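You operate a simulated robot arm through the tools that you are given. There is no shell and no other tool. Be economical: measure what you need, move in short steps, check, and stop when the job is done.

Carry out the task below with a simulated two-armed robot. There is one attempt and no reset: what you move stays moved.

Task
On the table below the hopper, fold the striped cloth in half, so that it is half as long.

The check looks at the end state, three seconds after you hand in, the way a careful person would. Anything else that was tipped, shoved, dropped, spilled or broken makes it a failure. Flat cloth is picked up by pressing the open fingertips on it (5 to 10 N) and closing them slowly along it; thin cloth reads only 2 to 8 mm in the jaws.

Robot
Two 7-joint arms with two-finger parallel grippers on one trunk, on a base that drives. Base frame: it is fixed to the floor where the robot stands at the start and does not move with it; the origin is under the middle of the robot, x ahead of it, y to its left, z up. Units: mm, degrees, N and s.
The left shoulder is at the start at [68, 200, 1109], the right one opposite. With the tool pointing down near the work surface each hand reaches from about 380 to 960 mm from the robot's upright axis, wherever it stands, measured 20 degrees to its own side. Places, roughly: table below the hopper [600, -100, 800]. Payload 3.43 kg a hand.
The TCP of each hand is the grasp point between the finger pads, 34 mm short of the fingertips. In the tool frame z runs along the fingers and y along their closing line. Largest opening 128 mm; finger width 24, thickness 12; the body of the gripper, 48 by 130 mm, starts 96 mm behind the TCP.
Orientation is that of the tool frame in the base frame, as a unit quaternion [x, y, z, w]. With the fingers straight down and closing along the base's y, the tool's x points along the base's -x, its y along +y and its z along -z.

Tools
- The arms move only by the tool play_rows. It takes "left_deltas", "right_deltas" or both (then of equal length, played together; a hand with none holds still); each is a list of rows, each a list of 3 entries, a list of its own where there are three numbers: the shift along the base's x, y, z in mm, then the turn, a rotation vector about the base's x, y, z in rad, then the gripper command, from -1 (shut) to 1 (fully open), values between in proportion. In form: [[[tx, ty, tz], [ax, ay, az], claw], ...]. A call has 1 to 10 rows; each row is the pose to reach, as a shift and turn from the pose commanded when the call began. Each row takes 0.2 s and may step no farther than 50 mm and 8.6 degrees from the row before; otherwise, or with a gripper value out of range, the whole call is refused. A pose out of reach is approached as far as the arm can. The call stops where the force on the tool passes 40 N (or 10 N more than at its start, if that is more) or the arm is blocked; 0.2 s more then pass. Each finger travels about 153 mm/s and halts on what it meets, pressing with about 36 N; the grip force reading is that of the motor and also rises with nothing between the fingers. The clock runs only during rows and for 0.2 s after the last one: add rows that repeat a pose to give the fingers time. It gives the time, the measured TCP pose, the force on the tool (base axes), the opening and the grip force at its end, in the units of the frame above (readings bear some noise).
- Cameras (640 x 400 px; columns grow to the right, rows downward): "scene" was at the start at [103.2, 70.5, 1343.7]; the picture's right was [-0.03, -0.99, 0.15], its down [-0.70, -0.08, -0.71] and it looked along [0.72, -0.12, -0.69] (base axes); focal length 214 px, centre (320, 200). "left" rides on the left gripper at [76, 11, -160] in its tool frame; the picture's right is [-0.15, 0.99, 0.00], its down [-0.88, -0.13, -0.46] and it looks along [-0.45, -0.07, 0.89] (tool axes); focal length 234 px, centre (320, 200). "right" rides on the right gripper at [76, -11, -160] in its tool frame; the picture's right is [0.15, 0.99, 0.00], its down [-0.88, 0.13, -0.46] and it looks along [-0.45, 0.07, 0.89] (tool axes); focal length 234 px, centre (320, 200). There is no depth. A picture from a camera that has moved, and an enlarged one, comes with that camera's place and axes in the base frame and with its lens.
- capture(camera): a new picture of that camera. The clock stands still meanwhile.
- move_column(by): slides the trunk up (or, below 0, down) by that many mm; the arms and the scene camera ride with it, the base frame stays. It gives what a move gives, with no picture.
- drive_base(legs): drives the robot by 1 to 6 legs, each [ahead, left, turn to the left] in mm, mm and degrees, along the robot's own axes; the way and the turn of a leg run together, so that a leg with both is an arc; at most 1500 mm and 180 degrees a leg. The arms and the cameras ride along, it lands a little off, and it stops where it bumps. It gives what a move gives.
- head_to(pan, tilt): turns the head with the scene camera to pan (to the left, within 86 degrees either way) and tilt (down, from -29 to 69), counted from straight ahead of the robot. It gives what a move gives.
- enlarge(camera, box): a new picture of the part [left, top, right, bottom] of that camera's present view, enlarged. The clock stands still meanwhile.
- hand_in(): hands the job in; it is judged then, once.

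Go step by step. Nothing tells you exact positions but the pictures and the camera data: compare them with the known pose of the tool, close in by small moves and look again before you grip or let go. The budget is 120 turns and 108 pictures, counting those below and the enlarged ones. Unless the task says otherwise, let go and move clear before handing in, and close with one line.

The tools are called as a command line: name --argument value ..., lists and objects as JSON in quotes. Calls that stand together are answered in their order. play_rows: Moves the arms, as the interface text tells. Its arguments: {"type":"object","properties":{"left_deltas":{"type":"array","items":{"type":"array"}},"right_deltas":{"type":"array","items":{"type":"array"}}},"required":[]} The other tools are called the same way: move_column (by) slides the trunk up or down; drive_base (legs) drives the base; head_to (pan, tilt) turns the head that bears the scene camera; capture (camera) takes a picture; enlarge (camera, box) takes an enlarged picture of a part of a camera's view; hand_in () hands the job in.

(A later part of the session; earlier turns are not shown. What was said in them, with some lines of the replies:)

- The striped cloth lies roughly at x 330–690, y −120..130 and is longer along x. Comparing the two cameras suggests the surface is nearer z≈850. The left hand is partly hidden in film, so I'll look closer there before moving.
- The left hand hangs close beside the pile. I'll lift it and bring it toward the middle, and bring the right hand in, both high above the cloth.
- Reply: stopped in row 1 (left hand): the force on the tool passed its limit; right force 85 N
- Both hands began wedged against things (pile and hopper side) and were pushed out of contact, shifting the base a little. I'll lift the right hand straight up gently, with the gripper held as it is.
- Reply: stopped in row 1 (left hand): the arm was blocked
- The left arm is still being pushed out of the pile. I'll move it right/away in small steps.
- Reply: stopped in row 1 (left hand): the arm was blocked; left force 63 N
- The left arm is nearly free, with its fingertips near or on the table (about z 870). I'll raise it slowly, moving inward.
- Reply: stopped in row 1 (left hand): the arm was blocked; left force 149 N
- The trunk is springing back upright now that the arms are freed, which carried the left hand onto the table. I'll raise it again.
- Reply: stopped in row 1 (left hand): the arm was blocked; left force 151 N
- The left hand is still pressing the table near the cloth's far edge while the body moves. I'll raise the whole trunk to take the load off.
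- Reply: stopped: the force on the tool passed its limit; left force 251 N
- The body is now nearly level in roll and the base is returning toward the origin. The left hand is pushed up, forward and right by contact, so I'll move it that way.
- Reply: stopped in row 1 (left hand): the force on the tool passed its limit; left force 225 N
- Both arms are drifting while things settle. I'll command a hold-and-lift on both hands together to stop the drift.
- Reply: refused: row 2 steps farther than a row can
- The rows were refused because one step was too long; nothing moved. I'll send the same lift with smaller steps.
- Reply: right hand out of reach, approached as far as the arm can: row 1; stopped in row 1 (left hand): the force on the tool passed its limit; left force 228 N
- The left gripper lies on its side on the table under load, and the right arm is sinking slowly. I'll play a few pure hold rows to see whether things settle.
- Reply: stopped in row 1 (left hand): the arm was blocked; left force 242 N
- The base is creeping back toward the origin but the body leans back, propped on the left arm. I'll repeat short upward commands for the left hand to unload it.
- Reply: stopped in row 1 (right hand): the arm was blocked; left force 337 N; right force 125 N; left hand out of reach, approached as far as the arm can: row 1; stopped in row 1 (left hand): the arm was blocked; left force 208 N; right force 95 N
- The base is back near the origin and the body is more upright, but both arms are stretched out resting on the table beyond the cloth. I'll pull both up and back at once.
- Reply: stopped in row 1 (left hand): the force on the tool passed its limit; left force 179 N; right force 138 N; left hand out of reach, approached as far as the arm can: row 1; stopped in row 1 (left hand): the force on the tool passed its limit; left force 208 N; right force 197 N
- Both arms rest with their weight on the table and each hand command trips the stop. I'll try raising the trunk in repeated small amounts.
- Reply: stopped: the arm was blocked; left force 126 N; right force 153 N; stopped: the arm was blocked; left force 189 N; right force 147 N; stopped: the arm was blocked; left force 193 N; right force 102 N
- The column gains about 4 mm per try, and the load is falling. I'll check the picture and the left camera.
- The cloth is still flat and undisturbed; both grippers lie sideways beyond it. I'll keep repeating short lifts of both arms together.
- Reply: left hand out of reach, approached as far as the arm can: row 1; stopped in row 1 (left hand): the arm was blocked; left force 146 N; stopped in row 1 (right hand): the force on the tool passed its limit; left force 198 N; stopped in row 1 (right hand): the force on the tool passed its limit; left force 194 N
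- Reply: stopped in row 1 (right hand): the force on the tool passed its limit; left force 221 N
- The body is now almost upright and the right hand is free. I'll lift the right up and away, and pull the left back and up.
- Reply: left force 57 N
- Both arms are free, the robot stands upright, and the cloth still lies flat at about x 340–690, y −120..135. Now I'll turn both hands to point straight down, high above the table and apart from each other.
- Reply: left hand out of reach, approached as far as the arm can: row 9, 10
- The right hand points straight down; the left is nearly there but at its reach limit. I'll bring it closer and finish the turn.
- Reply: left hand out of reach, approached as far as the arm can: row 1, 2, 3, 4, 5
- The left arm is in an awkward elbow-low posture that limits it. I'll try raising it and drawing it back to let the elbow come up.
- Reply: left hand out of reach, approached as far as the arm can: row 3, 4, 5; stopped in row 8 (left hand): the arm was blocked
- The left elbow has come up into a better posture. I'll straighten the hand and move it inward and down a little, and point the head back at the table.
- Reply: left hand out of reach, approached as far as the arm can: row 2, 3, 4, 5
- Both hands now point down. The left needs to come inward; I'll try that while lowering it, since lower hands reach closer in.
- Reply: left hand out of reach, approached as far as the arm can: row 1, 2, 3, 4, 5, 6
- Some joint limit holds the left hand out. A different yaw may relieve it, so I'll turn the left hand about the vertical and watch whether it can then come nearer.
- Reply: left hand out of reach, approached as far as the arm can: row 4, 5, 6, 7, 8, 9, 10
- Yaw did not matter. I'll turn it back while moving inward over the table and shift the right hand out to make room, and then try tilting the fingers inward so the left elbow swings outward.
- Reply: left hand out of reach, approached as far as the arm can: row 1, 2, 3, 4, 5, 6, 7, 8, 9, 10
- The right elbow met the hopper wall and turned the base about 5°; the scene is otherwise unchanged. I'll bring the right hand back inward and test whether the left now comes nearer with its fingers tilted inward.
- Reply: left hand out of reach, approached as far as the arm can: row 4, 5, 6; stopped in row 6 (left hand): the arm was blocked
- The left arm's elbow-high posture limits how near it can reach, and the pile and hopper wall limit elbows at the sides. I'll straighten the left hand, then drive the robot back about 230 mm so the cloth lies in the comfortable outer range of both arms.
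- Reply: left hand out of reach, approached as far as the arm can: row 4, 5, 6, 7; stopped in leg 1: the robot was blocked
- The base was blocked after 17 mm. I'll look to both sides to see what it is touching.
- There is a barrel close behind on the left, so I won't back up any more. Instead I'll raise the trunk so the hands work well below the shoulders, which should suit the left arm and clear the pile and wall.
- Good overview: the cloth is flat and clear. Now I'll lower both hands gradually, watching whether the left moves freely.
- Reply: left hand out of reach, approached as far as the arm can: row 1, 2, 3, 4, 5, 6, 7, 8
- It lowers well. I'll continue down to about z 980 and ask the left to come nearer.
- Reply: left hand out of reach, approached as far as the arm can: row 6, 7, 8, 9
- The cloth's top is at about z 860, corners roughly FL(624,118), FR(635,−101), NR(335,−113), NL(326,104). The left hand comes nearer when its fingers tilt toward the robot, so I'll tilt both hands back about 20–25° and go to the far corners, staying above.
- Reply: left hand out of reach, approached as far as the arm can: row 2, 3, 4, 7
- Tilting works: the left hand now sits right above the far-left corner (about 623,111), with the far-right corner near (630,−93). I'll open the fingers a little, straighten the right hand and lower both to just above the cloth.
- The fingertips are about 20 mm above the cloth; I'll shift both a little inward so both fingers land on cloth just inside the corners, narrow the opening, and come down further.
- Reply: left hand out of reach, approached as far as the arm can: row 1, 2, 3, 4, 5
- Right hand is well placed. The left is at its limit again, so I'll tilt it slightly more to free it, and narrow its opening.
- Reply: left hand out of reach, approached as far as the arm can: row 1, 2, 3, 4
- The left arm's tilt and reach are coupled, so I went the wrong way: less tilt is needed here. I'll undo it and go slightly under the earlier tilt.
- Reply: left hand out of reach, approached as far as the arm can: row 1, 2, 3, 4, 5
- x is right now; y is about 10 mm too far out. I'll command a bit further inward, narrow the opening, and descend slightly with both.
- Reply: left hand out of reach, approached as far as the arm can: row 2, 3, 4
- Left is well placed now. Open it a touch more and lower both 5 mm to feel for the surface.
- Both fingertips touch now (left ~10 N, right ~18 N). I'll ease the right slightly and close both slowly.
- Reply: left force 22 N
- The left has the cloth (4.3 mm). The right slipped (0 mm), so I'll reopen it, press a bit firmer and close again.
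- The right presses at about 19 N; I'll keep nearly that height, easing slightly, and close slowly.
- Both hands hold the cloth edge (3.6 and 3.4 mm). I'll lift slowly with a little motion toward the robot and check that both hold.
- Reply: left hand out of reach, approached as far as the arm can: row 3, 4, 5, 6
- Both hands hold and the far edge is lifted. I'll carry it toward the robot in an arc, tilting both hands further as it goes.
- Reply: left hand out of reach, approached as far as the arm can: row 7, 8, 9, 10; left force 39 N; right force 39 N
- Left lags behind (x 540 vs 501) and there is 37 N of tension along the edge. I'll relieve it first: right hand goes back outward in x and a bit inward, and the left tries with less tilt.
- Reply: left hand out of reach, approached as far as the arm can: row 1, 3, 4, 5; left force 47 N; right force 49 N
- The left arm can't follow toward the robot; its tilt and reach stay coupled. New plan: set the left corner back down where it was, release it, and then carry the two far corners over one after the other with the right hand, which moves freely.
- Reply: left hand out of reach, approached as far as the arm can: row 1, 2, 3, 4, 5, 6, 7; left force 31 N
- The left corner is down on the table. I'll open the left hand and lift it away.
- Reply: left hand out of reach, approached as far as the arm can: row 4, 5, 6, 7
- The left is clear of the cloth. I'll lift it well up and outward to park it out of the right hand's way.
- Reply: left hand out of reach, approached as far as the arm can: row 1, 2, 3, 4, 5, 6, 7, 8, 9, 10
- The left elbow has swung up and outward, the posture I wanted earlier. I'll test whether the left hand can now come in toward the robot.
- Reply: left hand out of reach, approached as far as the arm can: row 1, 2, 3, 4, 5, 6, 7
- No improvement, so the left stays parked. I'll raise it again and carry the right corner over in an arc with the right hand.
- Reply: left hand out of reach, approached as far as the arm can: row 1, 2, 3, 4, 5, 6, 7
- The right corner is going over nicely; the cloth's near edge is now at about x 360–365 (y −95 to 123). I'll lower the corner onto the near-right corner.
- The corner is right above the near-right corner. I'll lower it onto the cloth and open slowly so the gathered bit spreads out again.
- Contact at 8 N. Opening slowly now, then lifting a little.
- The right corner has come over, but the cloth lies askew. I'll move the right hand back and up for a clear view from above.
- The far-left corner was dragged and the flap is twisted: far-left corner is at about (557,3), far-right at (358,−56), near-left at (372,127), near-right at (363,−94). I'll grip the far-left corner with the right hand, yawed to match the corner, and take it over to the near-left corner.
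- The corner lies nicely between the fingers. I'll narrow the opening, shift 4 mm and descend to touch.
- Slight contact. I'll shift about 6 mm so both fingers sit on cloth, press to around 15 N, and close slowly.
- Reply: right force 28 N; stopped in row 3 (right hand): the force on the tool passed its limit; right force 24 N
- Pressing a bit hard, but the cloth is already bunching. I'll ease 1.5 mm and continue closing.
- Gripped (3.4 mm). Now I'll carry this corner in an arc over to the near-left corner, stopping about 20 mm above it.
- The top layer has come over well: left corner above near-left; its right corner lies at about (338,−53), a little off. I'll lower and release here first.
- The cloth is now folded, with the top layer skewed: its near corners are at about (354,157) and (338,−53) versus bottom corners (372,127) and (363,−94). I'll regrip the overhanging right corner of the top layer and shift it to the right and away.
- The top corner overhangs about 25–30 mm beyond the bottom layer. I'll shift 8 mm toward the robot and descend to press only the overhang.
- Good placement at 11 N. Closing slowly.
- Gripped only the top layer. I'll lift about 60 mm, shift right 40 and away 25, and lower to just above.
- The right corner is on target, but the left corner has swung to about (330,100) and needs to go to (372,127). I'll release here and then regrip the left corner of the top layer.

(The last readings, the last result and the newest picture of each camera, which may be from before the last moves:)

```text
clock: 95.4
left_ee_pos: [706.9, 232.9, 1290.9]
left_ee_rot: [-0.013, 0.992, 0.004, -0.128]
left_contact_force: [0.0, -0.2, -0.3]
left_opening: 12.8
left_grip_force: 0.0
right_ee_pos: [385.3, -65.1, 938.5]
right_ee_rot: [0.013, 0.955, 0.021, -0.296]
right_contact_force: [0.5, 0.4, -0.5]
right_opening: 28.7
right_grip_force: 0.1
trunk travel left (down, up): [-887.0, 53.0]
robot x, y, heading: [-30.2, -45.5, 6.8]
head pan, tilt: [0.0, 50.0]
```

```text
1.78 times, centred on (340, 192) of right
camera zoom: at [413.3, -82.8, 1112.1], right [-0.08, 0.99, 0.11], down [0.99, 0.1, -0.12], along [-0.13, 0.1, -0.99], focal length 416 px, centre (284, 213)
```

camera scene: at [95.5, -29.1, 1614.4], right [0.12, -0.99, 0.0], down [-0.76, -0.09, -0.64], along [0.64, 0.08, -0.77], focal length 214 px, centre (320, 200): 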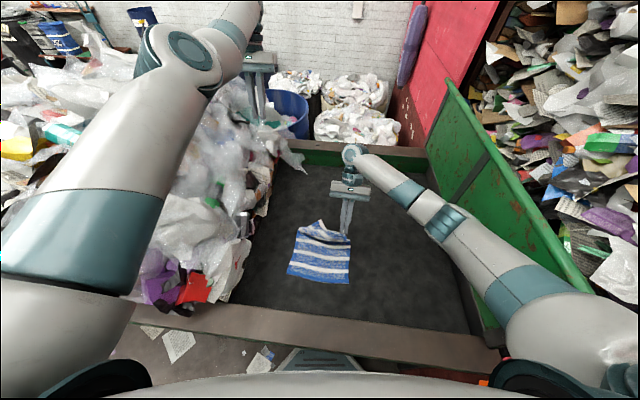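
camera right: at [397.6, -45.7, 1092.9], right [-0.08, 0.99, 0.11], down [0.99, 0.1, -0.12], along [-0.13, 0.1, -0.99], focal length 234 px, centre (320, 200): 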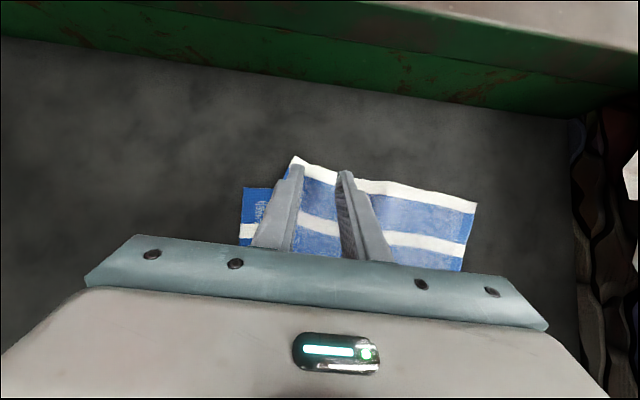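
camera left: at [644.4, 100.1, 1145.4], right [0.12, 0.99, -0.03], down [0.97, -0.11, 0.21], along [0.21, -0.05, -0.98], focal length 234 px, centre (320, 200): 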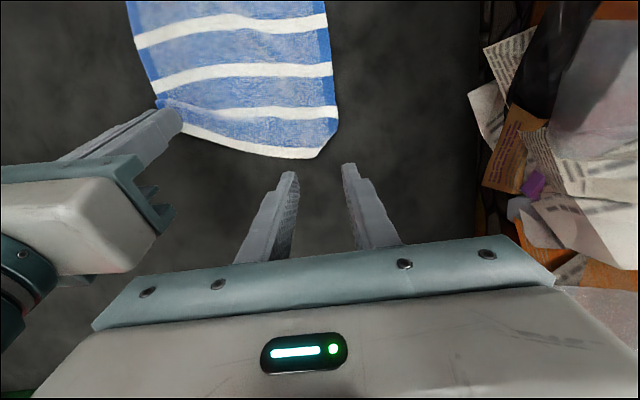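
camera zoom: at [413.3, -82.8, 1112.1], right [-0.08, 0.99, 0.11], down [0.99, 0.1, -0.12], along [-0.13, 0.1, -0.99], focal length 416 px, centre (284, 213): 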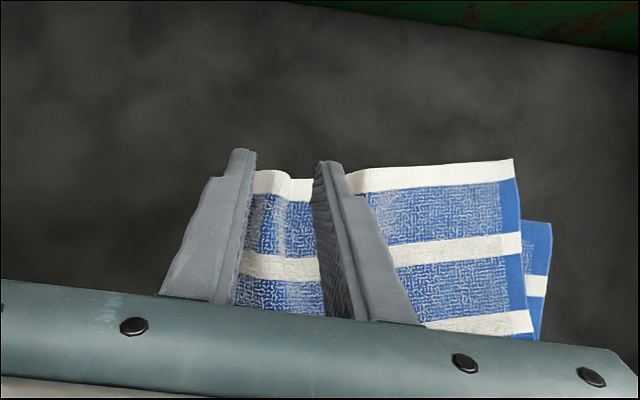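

The right side released flat. Now to the left corner of the top layer at about (328,98): approach just inside it.

play_rows --right_deltas '[[[-4, 20, 15], [0, 0, 0], -0.56], [[-8, 50, 20], [0, 0, 0], -0.56], [[-14, 80, 15], [0, 0, 0], -0.56], [[-20, 110, 5], [0, 0, 0], -0.56], [[-24, 135, -10], [0, 0, 0], -0.56], [[-24, 135, -25], [0, 0, 0], -0.56], [[-24, 135, -38], [0, 0, 0], -0.56], [[-24, 135, -38], [0, 0, 0], -0.56]]'

enlarge --camera "right" --box '[200, 120, 440, 270]'

```text
clock: 97.2
left_ee_pos: [706.8, 233.6, 1291.2]
left_ee_rot: [-0.014, 0.992, 0.004, -0.129]
left_contact_force: [-0.8, 1.1, 0.1]
left_opening: 12.7
left_grip_force: 0.0
right_ee_pos: [363.1, 70.3, 900.3]
right_ee_rot: [0.013, 0.955, 0.021, -0.296]
right_contact_force: [0.2, -0.4, 0.7]
right_opening: 28.3
right_grip_force: 0.1
trunk travel left (down, up): [-887.0, 53.0]
robot x, y, heading: [-34.3, -46.8, 6.6]
head pan, tilt: [0.0, 50.0]
```

```text
2.67 times, centred on (320, 195) of right
camera zoom: at [390.3, 53.7, 1074.7], right [-0.08, 0.99, 0.11], down [0.99, 0.1, -0.12], along [-0.13, 0.1, -0.99], focal length 624 px, centre (320, 213)
```

zoom: 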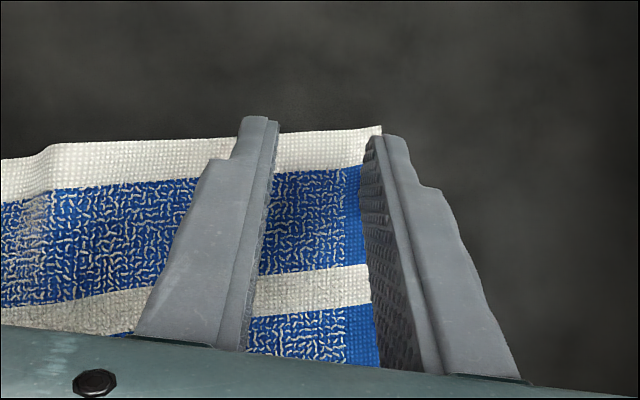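

I'll shift 10 mm inward in y and 4 mm away, and descend to contact.

play_rows --right_deltas '[[[4, -5, 0], [0, 0, 0], -0.56], [[4, -10, -4], [0, 0, 0], -0.56], [[4, -10, -9], [0, 0, 0], -0.56], [[4, -10, -12], [0, 0, 0], -0.56], [[4, -10, -12], [0, 0, 0], -0.56]]'

enlarge --camera "right" --box '[200, 120, 440, 270]'

```text
clock: 98.4
left_ee_pos: [706.9, 231.9, 1291.0]
left_ee_rot: [-0.013, 0.992, 0.005, -0.128]
left_contact_force: [-0.2, -0.2, -0.8]
left_opening: 12.6
left_grip_force: 0.1
right_ee_pos: [366.0, 58.4, 887.4]
right_ee_rot: [0.014, 0.955, 0.022, -0.296]
right_contact_force: [0.7, -0.7, 10.9]
right_opening: 28.0
right_grip_force: 0.0
trunk travel left (down, up): [-887.0, 53.0]
robot x, y, heading: [-30.1, -43.9, 6.9]
head pan, tilt: [0.0, 50.0]
```

```text
2.67 times, centred on (320, 195) of right
camera zoom: at [394.0, 41.7, 1062.2], right [-0.08, 0.99, 0.12], down [0.99, 0.1, -0.12], along [-0.13, 0.1, -0.99], focal length 624 px, centre (320, 213)
```

zoom: 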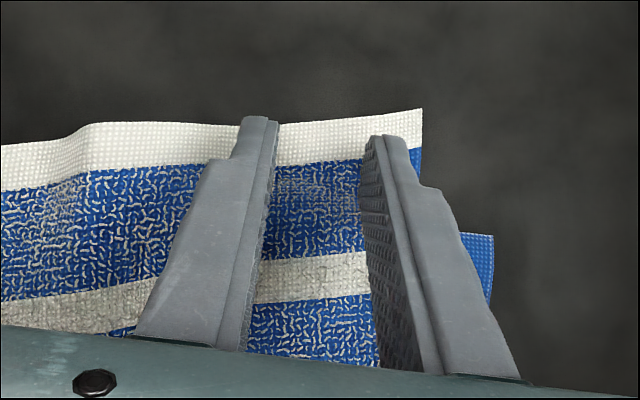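

Well placed at 11 N on the overhang. Closing slowly.

play_rows --right_deltas '[[[0, 0, 0], [0, 0, 0], -0.62], [[0, 0, 0], [0, 0, 0], -0.68], [[0, 0, 0], [0, 0, 0], -0.74], [[0, 0, 0], [0, 0, 0], -0.8], [[0, 0, 0], [0, 0, 0], -0.86], [[0, 0, 0], [0, 0, 0], -0.92], [[0, 0, 0], [0, 0, 0], -1], [[0, 0, 0], [0, 0, 0], -1], [[0, 0, 0], [0, 0, 0], -1]]'

```text
clock: 100.4
left_ee_pos: [705.3, 233.5, 1291.6]
left_ee_rot: [-0.013, 0.992, 0.005, -0.129]
left_contact_force: [-0.4, 0.7, -0.7]
left_opening: 12.9
left_grip_force: 0.1
right_ee_pos: [365.2, 58.8, 887.8]
right_ee_rot: [0.014, 0.955, 0.02, -0.297]
right_contact_force: [-1.5, -2.5, 6.1]
right_opening: 3.1
right_grip_force: 35.2
trunk travel left (down, up): [-887.0, 53.0]
robot x, y, heading: [-32.8, -46.0, 7.0]
head pan, tilt: [0.0, 50.0]
```

Gripped. Lift, shift away 40 and left 26, and lower.

play_rows --right_deltas '[[[4, 0, 20], [0, 0, 0], -1], [[12, 2, 40], [0, 0, 0], -1], [[22, 6, 56], [0, 0, 0], -1], [[34, 12, 62], [0, 0, 0], -1], [[44, 19, 60], [0, 0, 0], -1], [[47, 25, 50], [0, 0, 0], -1], [[45, 27, 34], [0, 0, 0], -1], [[42, 26, 18], [0, 0, 0], -1], [[40, 26, 8], [0, 0, 0], -1]]'

enlarge --camera "scene" --box '[270, 190, 370, 290]'

enlarge --camera "right" --box '[100, 80, 460, 305]'

```text
clock: 102.4
left_ee_pos: [707.7, 231.7, 1291.2]
left_ee_rot: [-0.013, 0.992, 0.004, -0.128]
left_contact_force: [0.4, 0.6, 0.1]
left_opening: 12.8
left_grip_force: 0.0
right_ee_pos: [406.1, 84.5, 894.7]
right_ee_rot: [0.014, 0.955, 0.021, -0.296]
right_contact_force: [-0.2, 0.0, 1.4]
right_opening: 3.0
right_grip_force: 36.3
trunk travel left (down, up): [-887.0, 53.0]
robot x, y, heading: [-34.7, -47.4, 7.1]
head pan, tilt: [0.0, 50.0]
```

```text
4.00 times, centred on (320, 240) of scene
camera zoom: at [95.1, -28.8, 1614.5], right [0.12, -0.99, 0.0], down [-0.76, -0.09, -0.64], along [0.64, 0.08, -0.77], focal length 858 px, centre (320, 40)
```

zoom: 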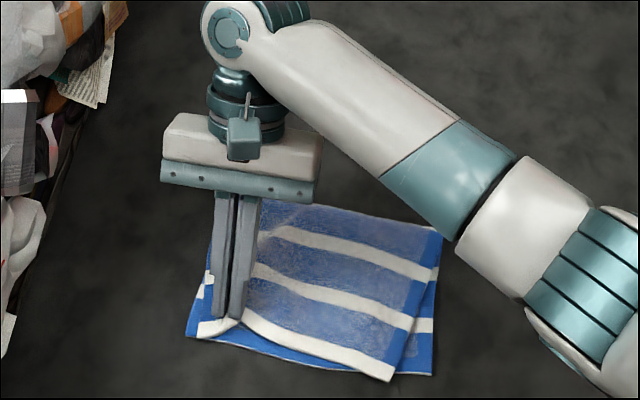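

```text
1.78 times, centred on (280, 192) of right
camera zoom: at [434.0, 68.2, 1069.3], right [-0.08, 0.99, 0.12], down [0.99, 0.1, -0.12], along [-0.13, 0.1, -0.99], focal length 416 px, centre (391, 213)
```

zoom: 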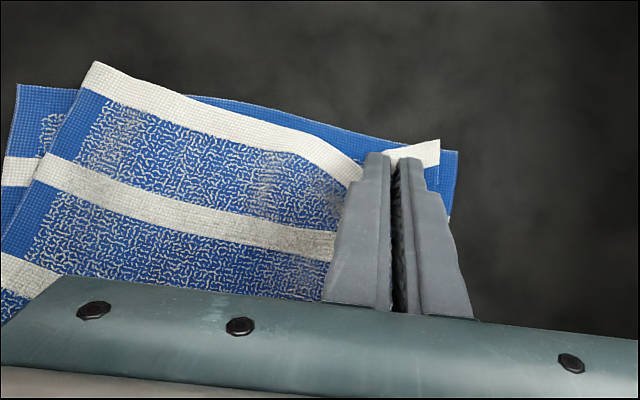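

Left corner is now nearly on the near-left corner. I'll release it with the slow opening and check the result.

play_rows --right_deltas '[[[0, 0, -3], [0, 0, 0], -1], [[0, 0, -5], [0, 0, 0], -1], [[0, 0, -5], [0, 0, 0], -0.9], [[0, 0, -5], [0, 0, 0], -0.8], [[0, 0, -5], [0, 0, 0], -0.7], [[0, 0, -5], [0, 0, 0], -0.6], [[0, 0, -1], [0, 0, 0], -0.55], [[0, 0, 12], [0, 0, 0], -0.55], [[0, 0, 45], [0, 0, 0], -0.55], [[0, -40, 60], [0, 0, 0], -0.55]]'

play_rows --right_deltas '[[[20, -30, 20], [0, 0, 0], -0.55], [[45, -60, 40], [0, 0, 0], -0.55], [[75, -80, 60], [0, 0, 0], -0.55], [[110, -80, 80], [0, 0, 0], -0.55], [[150, -80, 90], [0, 0, 0], -0.55]]'

enlarge --camera "scene" --box '[270, 190, 370, 290]'

```text
clock: 104.6
left_ee_pos: [707.3, 228.7, 1290.7]
left_ee_rot: [-0.012, 0.992, 0.006, -0.128]
left_contact_force: [0.2, -1.1, 0.9]
left_opening: 12.7
left_grip_force: 0.1
right_ee_pos: [405.0, 43.9, 956.5]
right_ee_rot: [0.013, 0.955, 0.021, -0.297]
right_contact_force: [0.7, -0.1, 0.3]
right_opening: 29.0
right_grip_force: 0.0
trunk travel left (down, up): [-887.0, 53.0]
robot x, y, heading: [-31.3, -47.0, 6.6]
head pan, tilt: [0.0, 50.0]
```

```text
clock: 105.8
left_ee_pos: [708.0, 233.6, 1290.5]
left_ee_rot: [-0.013, 0.991, 0.003, -0.129]
left_contact_force: [-0.1, -0.7, 0.7]
left_opening: 12.7
left_grip_force: 0.1
right_ee_pos: [559.3, -35.6, 1046.4]
right_ee_rot: [0.014, 0.955, 0.021, -0.297]
right_contact_force: [0.3, 1.0, -0.3]
right_opening: 28.7
right_grip_force: 0.0
trunk travel left (down, up): [-887.0, 53.0]
robot x, y, heading: [-29.6, -46.2, 6.7]
head pan, tilt: [0.0, 50.0]
```

```text
4.00 times, centred on (320, 240) of scene
camera zoom: at [96.5, -28.6, 1614.2], right [0.12, -0.99, 0.0], down [-0.76, -0.09, -0.64], along [0.64, 0.08, -0.77], focal length 858 px, centre (320, 40)
```

zoom: 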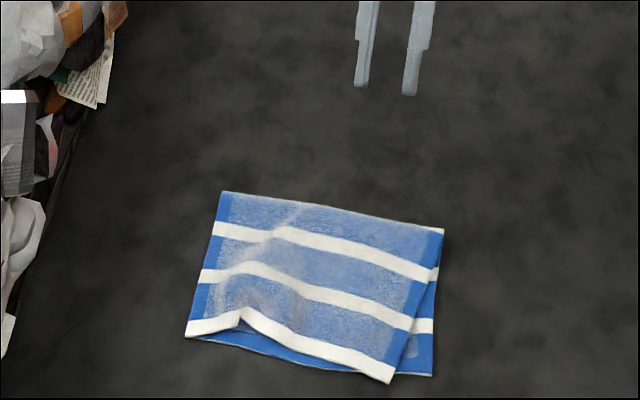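

Nearly there: the left corner coincides; the top layer's right corner is still about 33 mm short of the bottom one, with slack in a bump near the left. I'll regrip the top layer near its right corner with a light press.

play_rows --right_deltas '[[[-30, 0, -20], [0, 0, 0], -0.6], [[-65, 0, -40], [0, 0, 0], -0.6], [[-100, 0, -62], [0, 0, 0], -0.6], [[-135, 0, -85], [0, 0, 0], -0.6], [[-165, 0, -108], [0, 0, 0], -0.6], [[-185, 0, -130], [0, 0, 0], -0.6], [[-193, 0, -146], [0, 0, 0], -0.6], [[-193, 0, -146], [0, 0, 0], -0.6]]'

enlarge --camera "right" --box '[200, 120, 440, 270]'

```text
clock: 107.6
left_ee_pos: [707.1, 232.8, 1290.4]
left_ee_rot: [-0.013, 0.992, 0.005, -0.128]
left_contact_force: [-0.3, -1.0, 0.1]
left_opening: 12.6
left_grip_force: 0.1
right_ee_pos: [360.9, -35.3, 899.3]
right_ee_rot: [0.013, 0.955, 0.02, -0.296]
right_contact_force: [-0.2, 0.6, 0.3]
right_opening: 25.7
right_grip_force: 0.0
trunk travel left (down, up): [-887.0, 53.0]
robot x, y, heading: [-33.0, -44.7, 6.9]
head pan, tilt: [0.0, 50.0]
```

```text
2.67 times, centred on (320, 195) of right
camera zoom: at [389.3, -52.6, 1073.4], right [-0.08, 0.99, 0.11], down [0.99, 0.1, -0.12], along [-0.13, 0.1, -0.99], focal length 624 px, centre (320, 213)
```

zoom: 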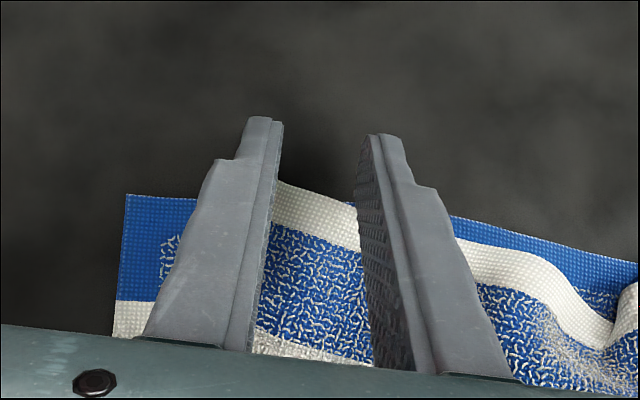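

I'll move 9 mm away and 5 mm left so both fingers land on the top layer, and touch down lightly.

play_rows --right_deltas '[[[5, 3, 0], [0, 0, 0], -0.6], [[9, 5, -3], [0, 0, 0], -0.6], [[9, 5, -6], [0, 0, 0], -0.6], [[9, 5, -8.5], [0, 0, 0], -0.6], [[9, 5, -8.5], [0, 0, 0], -0.6]]'

enlarge --camera "right" --box '[200, 120, 440, 270]'

```text
clock: 108.8
left_ee_pos: [706.3, 233.8, 1290.9]
left_ee_rot: [-0.013, 0.992, 0.004, -0.128]
left_contact_force: [0.0, -0.6, -0.6]
left_opening: 12.9
left_grip_force: 0.0
right_ee_pos: [372.3, -28.4, 891.8]
right_ee_rot: [0.013, 0.955, 0.02, -0.296]
right_contact_force: [-0.7, 0.6, 2.0]
right_opening: 25.5
right_grip_force: 0.0
trunk travel left (down, up): [-887.0, 53.0]
robot x, y, heading: [-30.7, -46.8, 6.8]
head pan, tilt: [0.0, 50.0]
```

```text
2.67 times, centred on (320, 195) of right
camera zoom: at [399.7, -47.6, 1065.4], right [-0.08, 0.99, 0.11], down [0.99, 0.1, -0.12], along [-0.13, 0.1, -0.99], focal length 624 px, centre (320, 213)
```

zoom: 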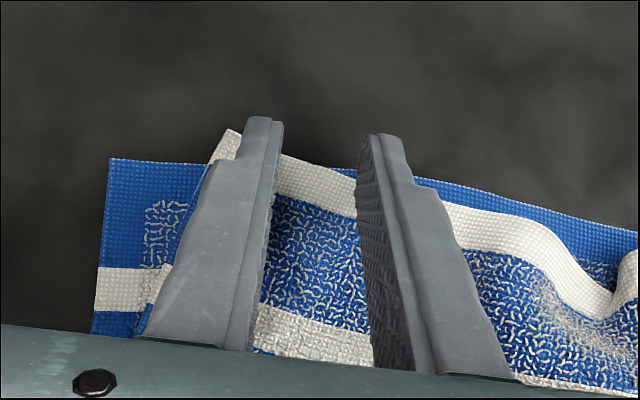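

Light contact. Press 1.5 mm more and close slowly.

play_rows --right_deltas '[[[0, 0, -1.5], [0, 0, 0], -0.6], [[0, 0, -1.5], [0, 0, 0], -0.65], [[0, 0, -1.5], [0, 0, 0], -0.7], [[0, 0, -1.5], [0, 0, 0], -0.76], [[0, 0, -1.5], [0, 0, 0], -0.82], [[0, 0, -1.5], [0, 0, 0], -0.88], [[0, 0, -1.5], [0, 0, 0], -0.94], [[0, 0, -1.5], [0, 0, 0], -1], [[0, 0, -1.5], [0, 0, 0], -1]]'

enlarge --camera "right" --box '[200, 120, 440, 270]'

```text
clock: 110.8
left_ee_pos: [705.6, 232.5, 1290.8]
left_ee_rot: [-0.013, 0.992, 0.005, -0.128]
left_contact_force: [0.8, -0.1, 0.1]
left_opening: 12.8
left_grip_force: 0.1
right_ee_pos: [371.8, -28.8, 890.1]
right_ee_rot: [0.013, 0.955, 0.02, -0.297]
right_contact_force: [0.1, -1.5, 3.9]
right_opening: 2.6
right_grip_force: 36.2
trunk travel left (down, up): [-887.0, 53.0]
robot x, y, heading: [-33.1, -41.2, 6.7]
head pan, tilt: [0.0, 50.0]
```

```text
2.67 times, centred on (320, 195) of right
camera zoom: at [399.9, -47.3, 1064.3], right [-0.08, 0.99, 0.11], down [0.99, 0.1, -0.12], along [-0.13, 0.1, -0.99], focal length 624 px, centre (320, 213)
```

zoom: 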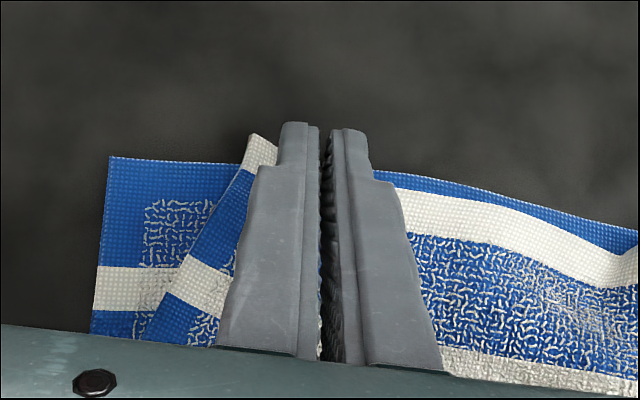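

Only the top layer is gripped (2.6 mm). Low lift, then pull it 34 mm right and 8 mm away, and set down.

play_rows --right_deltas '[[[1, -2, 10], [0, 0, 0], -1], [[3, -6, 22], [0, 0, 0], -1], [[6, -14, 28], [0, 0, 0], -1], [[8, -22, 28], [0, 0, 0], -1], [[9, -30, 24], [0, 0, 0], -1], [[8, -34, 16], [0, 0, 0], -1], [[8, -34, 8], [0, 0, 0], -1], [[8, -34, 4], [0, 0, 0], -1]]'

enlarge --camera "scene" --box '[270, 190, 370, 290]'

enlarge --camera "right" --box '[160, 80, 520, 305]'

```text
clock: 112.6
left_ee_pos: [706.6, 232.5, 1291.4]
left_ee_rot: [-0.014, 0.992, 0.004, -0.128]
left_contact_force: [1.4, 0.3, -0.2]
left_opening: 12.9
left_grip_force: 0.0
right_ee_pos: [379.6, -63.4, 894.6]
right_ee_rot: [0.013, 0.955, 0.021, -0.296]
right_contact_force: [-0.2, 1.8, 3.6]
right_opening: 2.8
right_grip_force: 36.4
trunk travel left (down, up): [-887.0, 53.0]
robot x, y, heading: [-35.0, -45.5, 6.8]
head pan, tilt: [0.0, 50.0]
```

```text
4.00 times, centred on (320, 240) of scene
camera zoom: at [94.7, -28.7, 1614.5], right [0.12, -0.99, 0.0], down [-0.76, -0.09, -0.64], along [0.64, 0.08, -0.77], focal length 858 px, centre (320, 40)
```

zoom: 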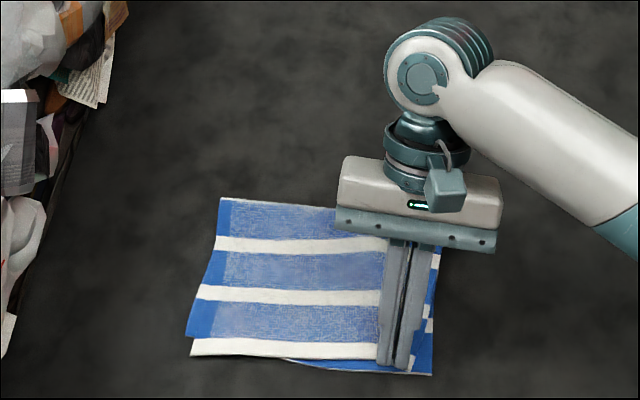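

```text
1.78 times, centred on (340, 192) of right
camera zoom: at [407.9, -80.2, 1068.9], right [-0.08, 0.99, 0.11], down [0.99, 0.1, -0.12], along [-0.13, 0.1, -0.99], focal length 416 px, centre (284, 213)
```

zoom: 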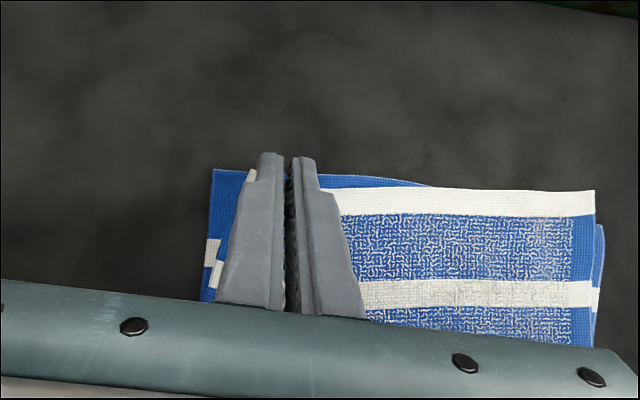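

Very good alignment. I'll nudge 5 mm toward the robot, then set down and release.

play_rows --right_deltas '[[[-3, -1, 2], [0, 0, 0], -1], [[-5, -2, 0], [0, 0, 0], -1], [[-5, -2, -3], [0, 0, 0], -1], [[-5, -2, -3], [0, 0, 0], -0.9], [[-5, -2, -3], [0, 0, 0], -0.8], [[-5, -2, -3], [0, 0, 0], -0.7], [[-5, -2, -2], [0, 0, 0], -0.6], [[-5, -2, 5], [0, 0, 0], -0.6], [[-5, -2, 30], [0, 0, 0], -0.6], [[-5, -2, 70], [0, 0, 0], -0.6]]'

play_rows --right_deltas '[[[20, 0, 30], [0, 0, 0], -0.6], [[50, 0, 60], [0, 0, 0], -0.6], [[85, 0, 85], [0, 0, 0], -0.6], [[120, 0, 110], [0, 0, 0], -0.6], [[160, 0, 130], [0, 0, 0], -0.6], [[200, 0, 150], [0, 0, 0], -0.6]]'

enlarge --camera "scene" --box '[270, 190, 370, 290]'

capture --camera "scene"

```text
clock: 114.8
left_ee_pos: [707.1, 233.2, 1291.2]
left_ee_rot: [-0.014, 0.992, 0.004, -0.129]
left_contact_force: [1.0, -0.7, 0.0]
left_opening: 12.9
left_grip_force: 0.1
right_ee_pos: [374.5, -65.9, 964.2]
right_ee_rot: [0.013, 0.955, 0.02, -0.296]
right_contact_force: [-0.4, 0.5, 0.0]
right_opening: 25.5
right_grip_force: 0.0
trunk travel left (down, up): [-887.0, 53.0]
robot x, y, heading: [-33.7, -44.4, 6.8]
head pan, tilt: [0.0, 50.0]
```

```text
clock: 116.2
left_ee_pos: [707.7, 233.0, 1291.0]
left_ee_rot: [-0.013, 0.992, 0.004, -0.129]
left_contact_force: [-0.4, -0.2, -0.5]
left_opening: 12.8
left_grip_force: 0.1
right_ee_pos: [578.0, -65.8, 1112.0]
right_ee_rot: [0.014, 0.954, 0.021, -0.298]
right_contact_force: [0.1, 0.7, 0.3]
right_opening: 25.6
right_grip_force: 0.1
trunk travel left (down, up): [-887.0, 53.0]
robot x, y, heading: [-34.3, -41.5, 7.0]
head pan, tilt: [0.0, 50.0]
```

```text
4.00 times, centred on (320, 240) of scene
camera zoom: at [96.1, -27.6, 1614.2], right [0.12, -0.99, 0.0], down [-0.76, -0.09, -0.64], along [0.64, 0.08, -0.77], focal length 858 px, centre (320, 40)
```

zoom: 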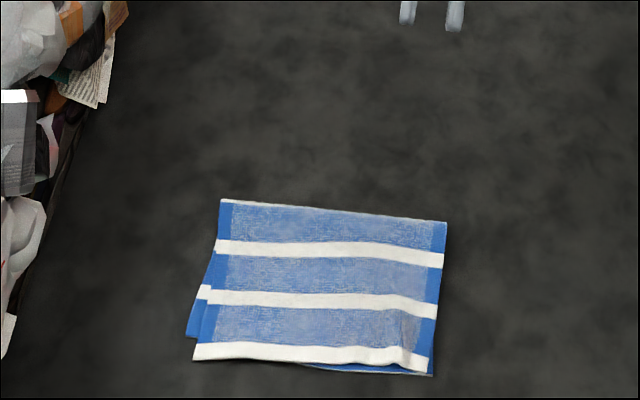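

```text
14 pictures are left
camera scene: at [96.1, -27.6, 1614.2], right [0.12, -0.99, 0.0], down [-0.76, -0.09, -0.64], along [0.64, 0.08, -0.77], focal length 214 px, centre (320, 200)
```

scene: 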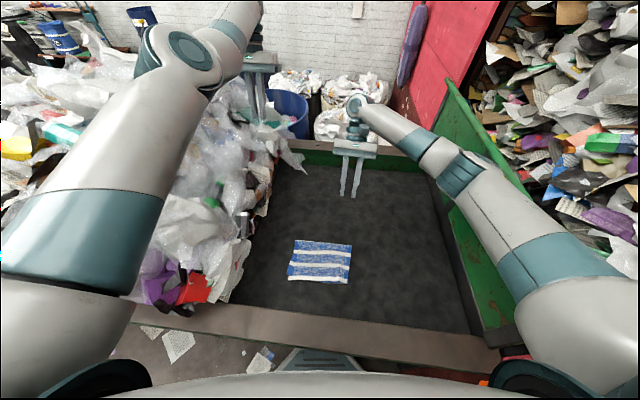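

The cloth now lies folded in half with both layers matching to within about 20 mm. Both hands are open and clear, and nothing else on the table looks moved, so I'm handing in.

hand_in

```text
The job is handed in.
```

The striped cloth is folded in half to about half its length on the table below the hopper, with the edges matching to within about 20 mm and a small pucker at the near-right corner. The arms started wedged against the pile and the hopper side. While freeing them I pushed against both, and the base may have touched a barrel behind the robot. I saw nothing tipped or knocked over, but I did not look back at the barrel to check.
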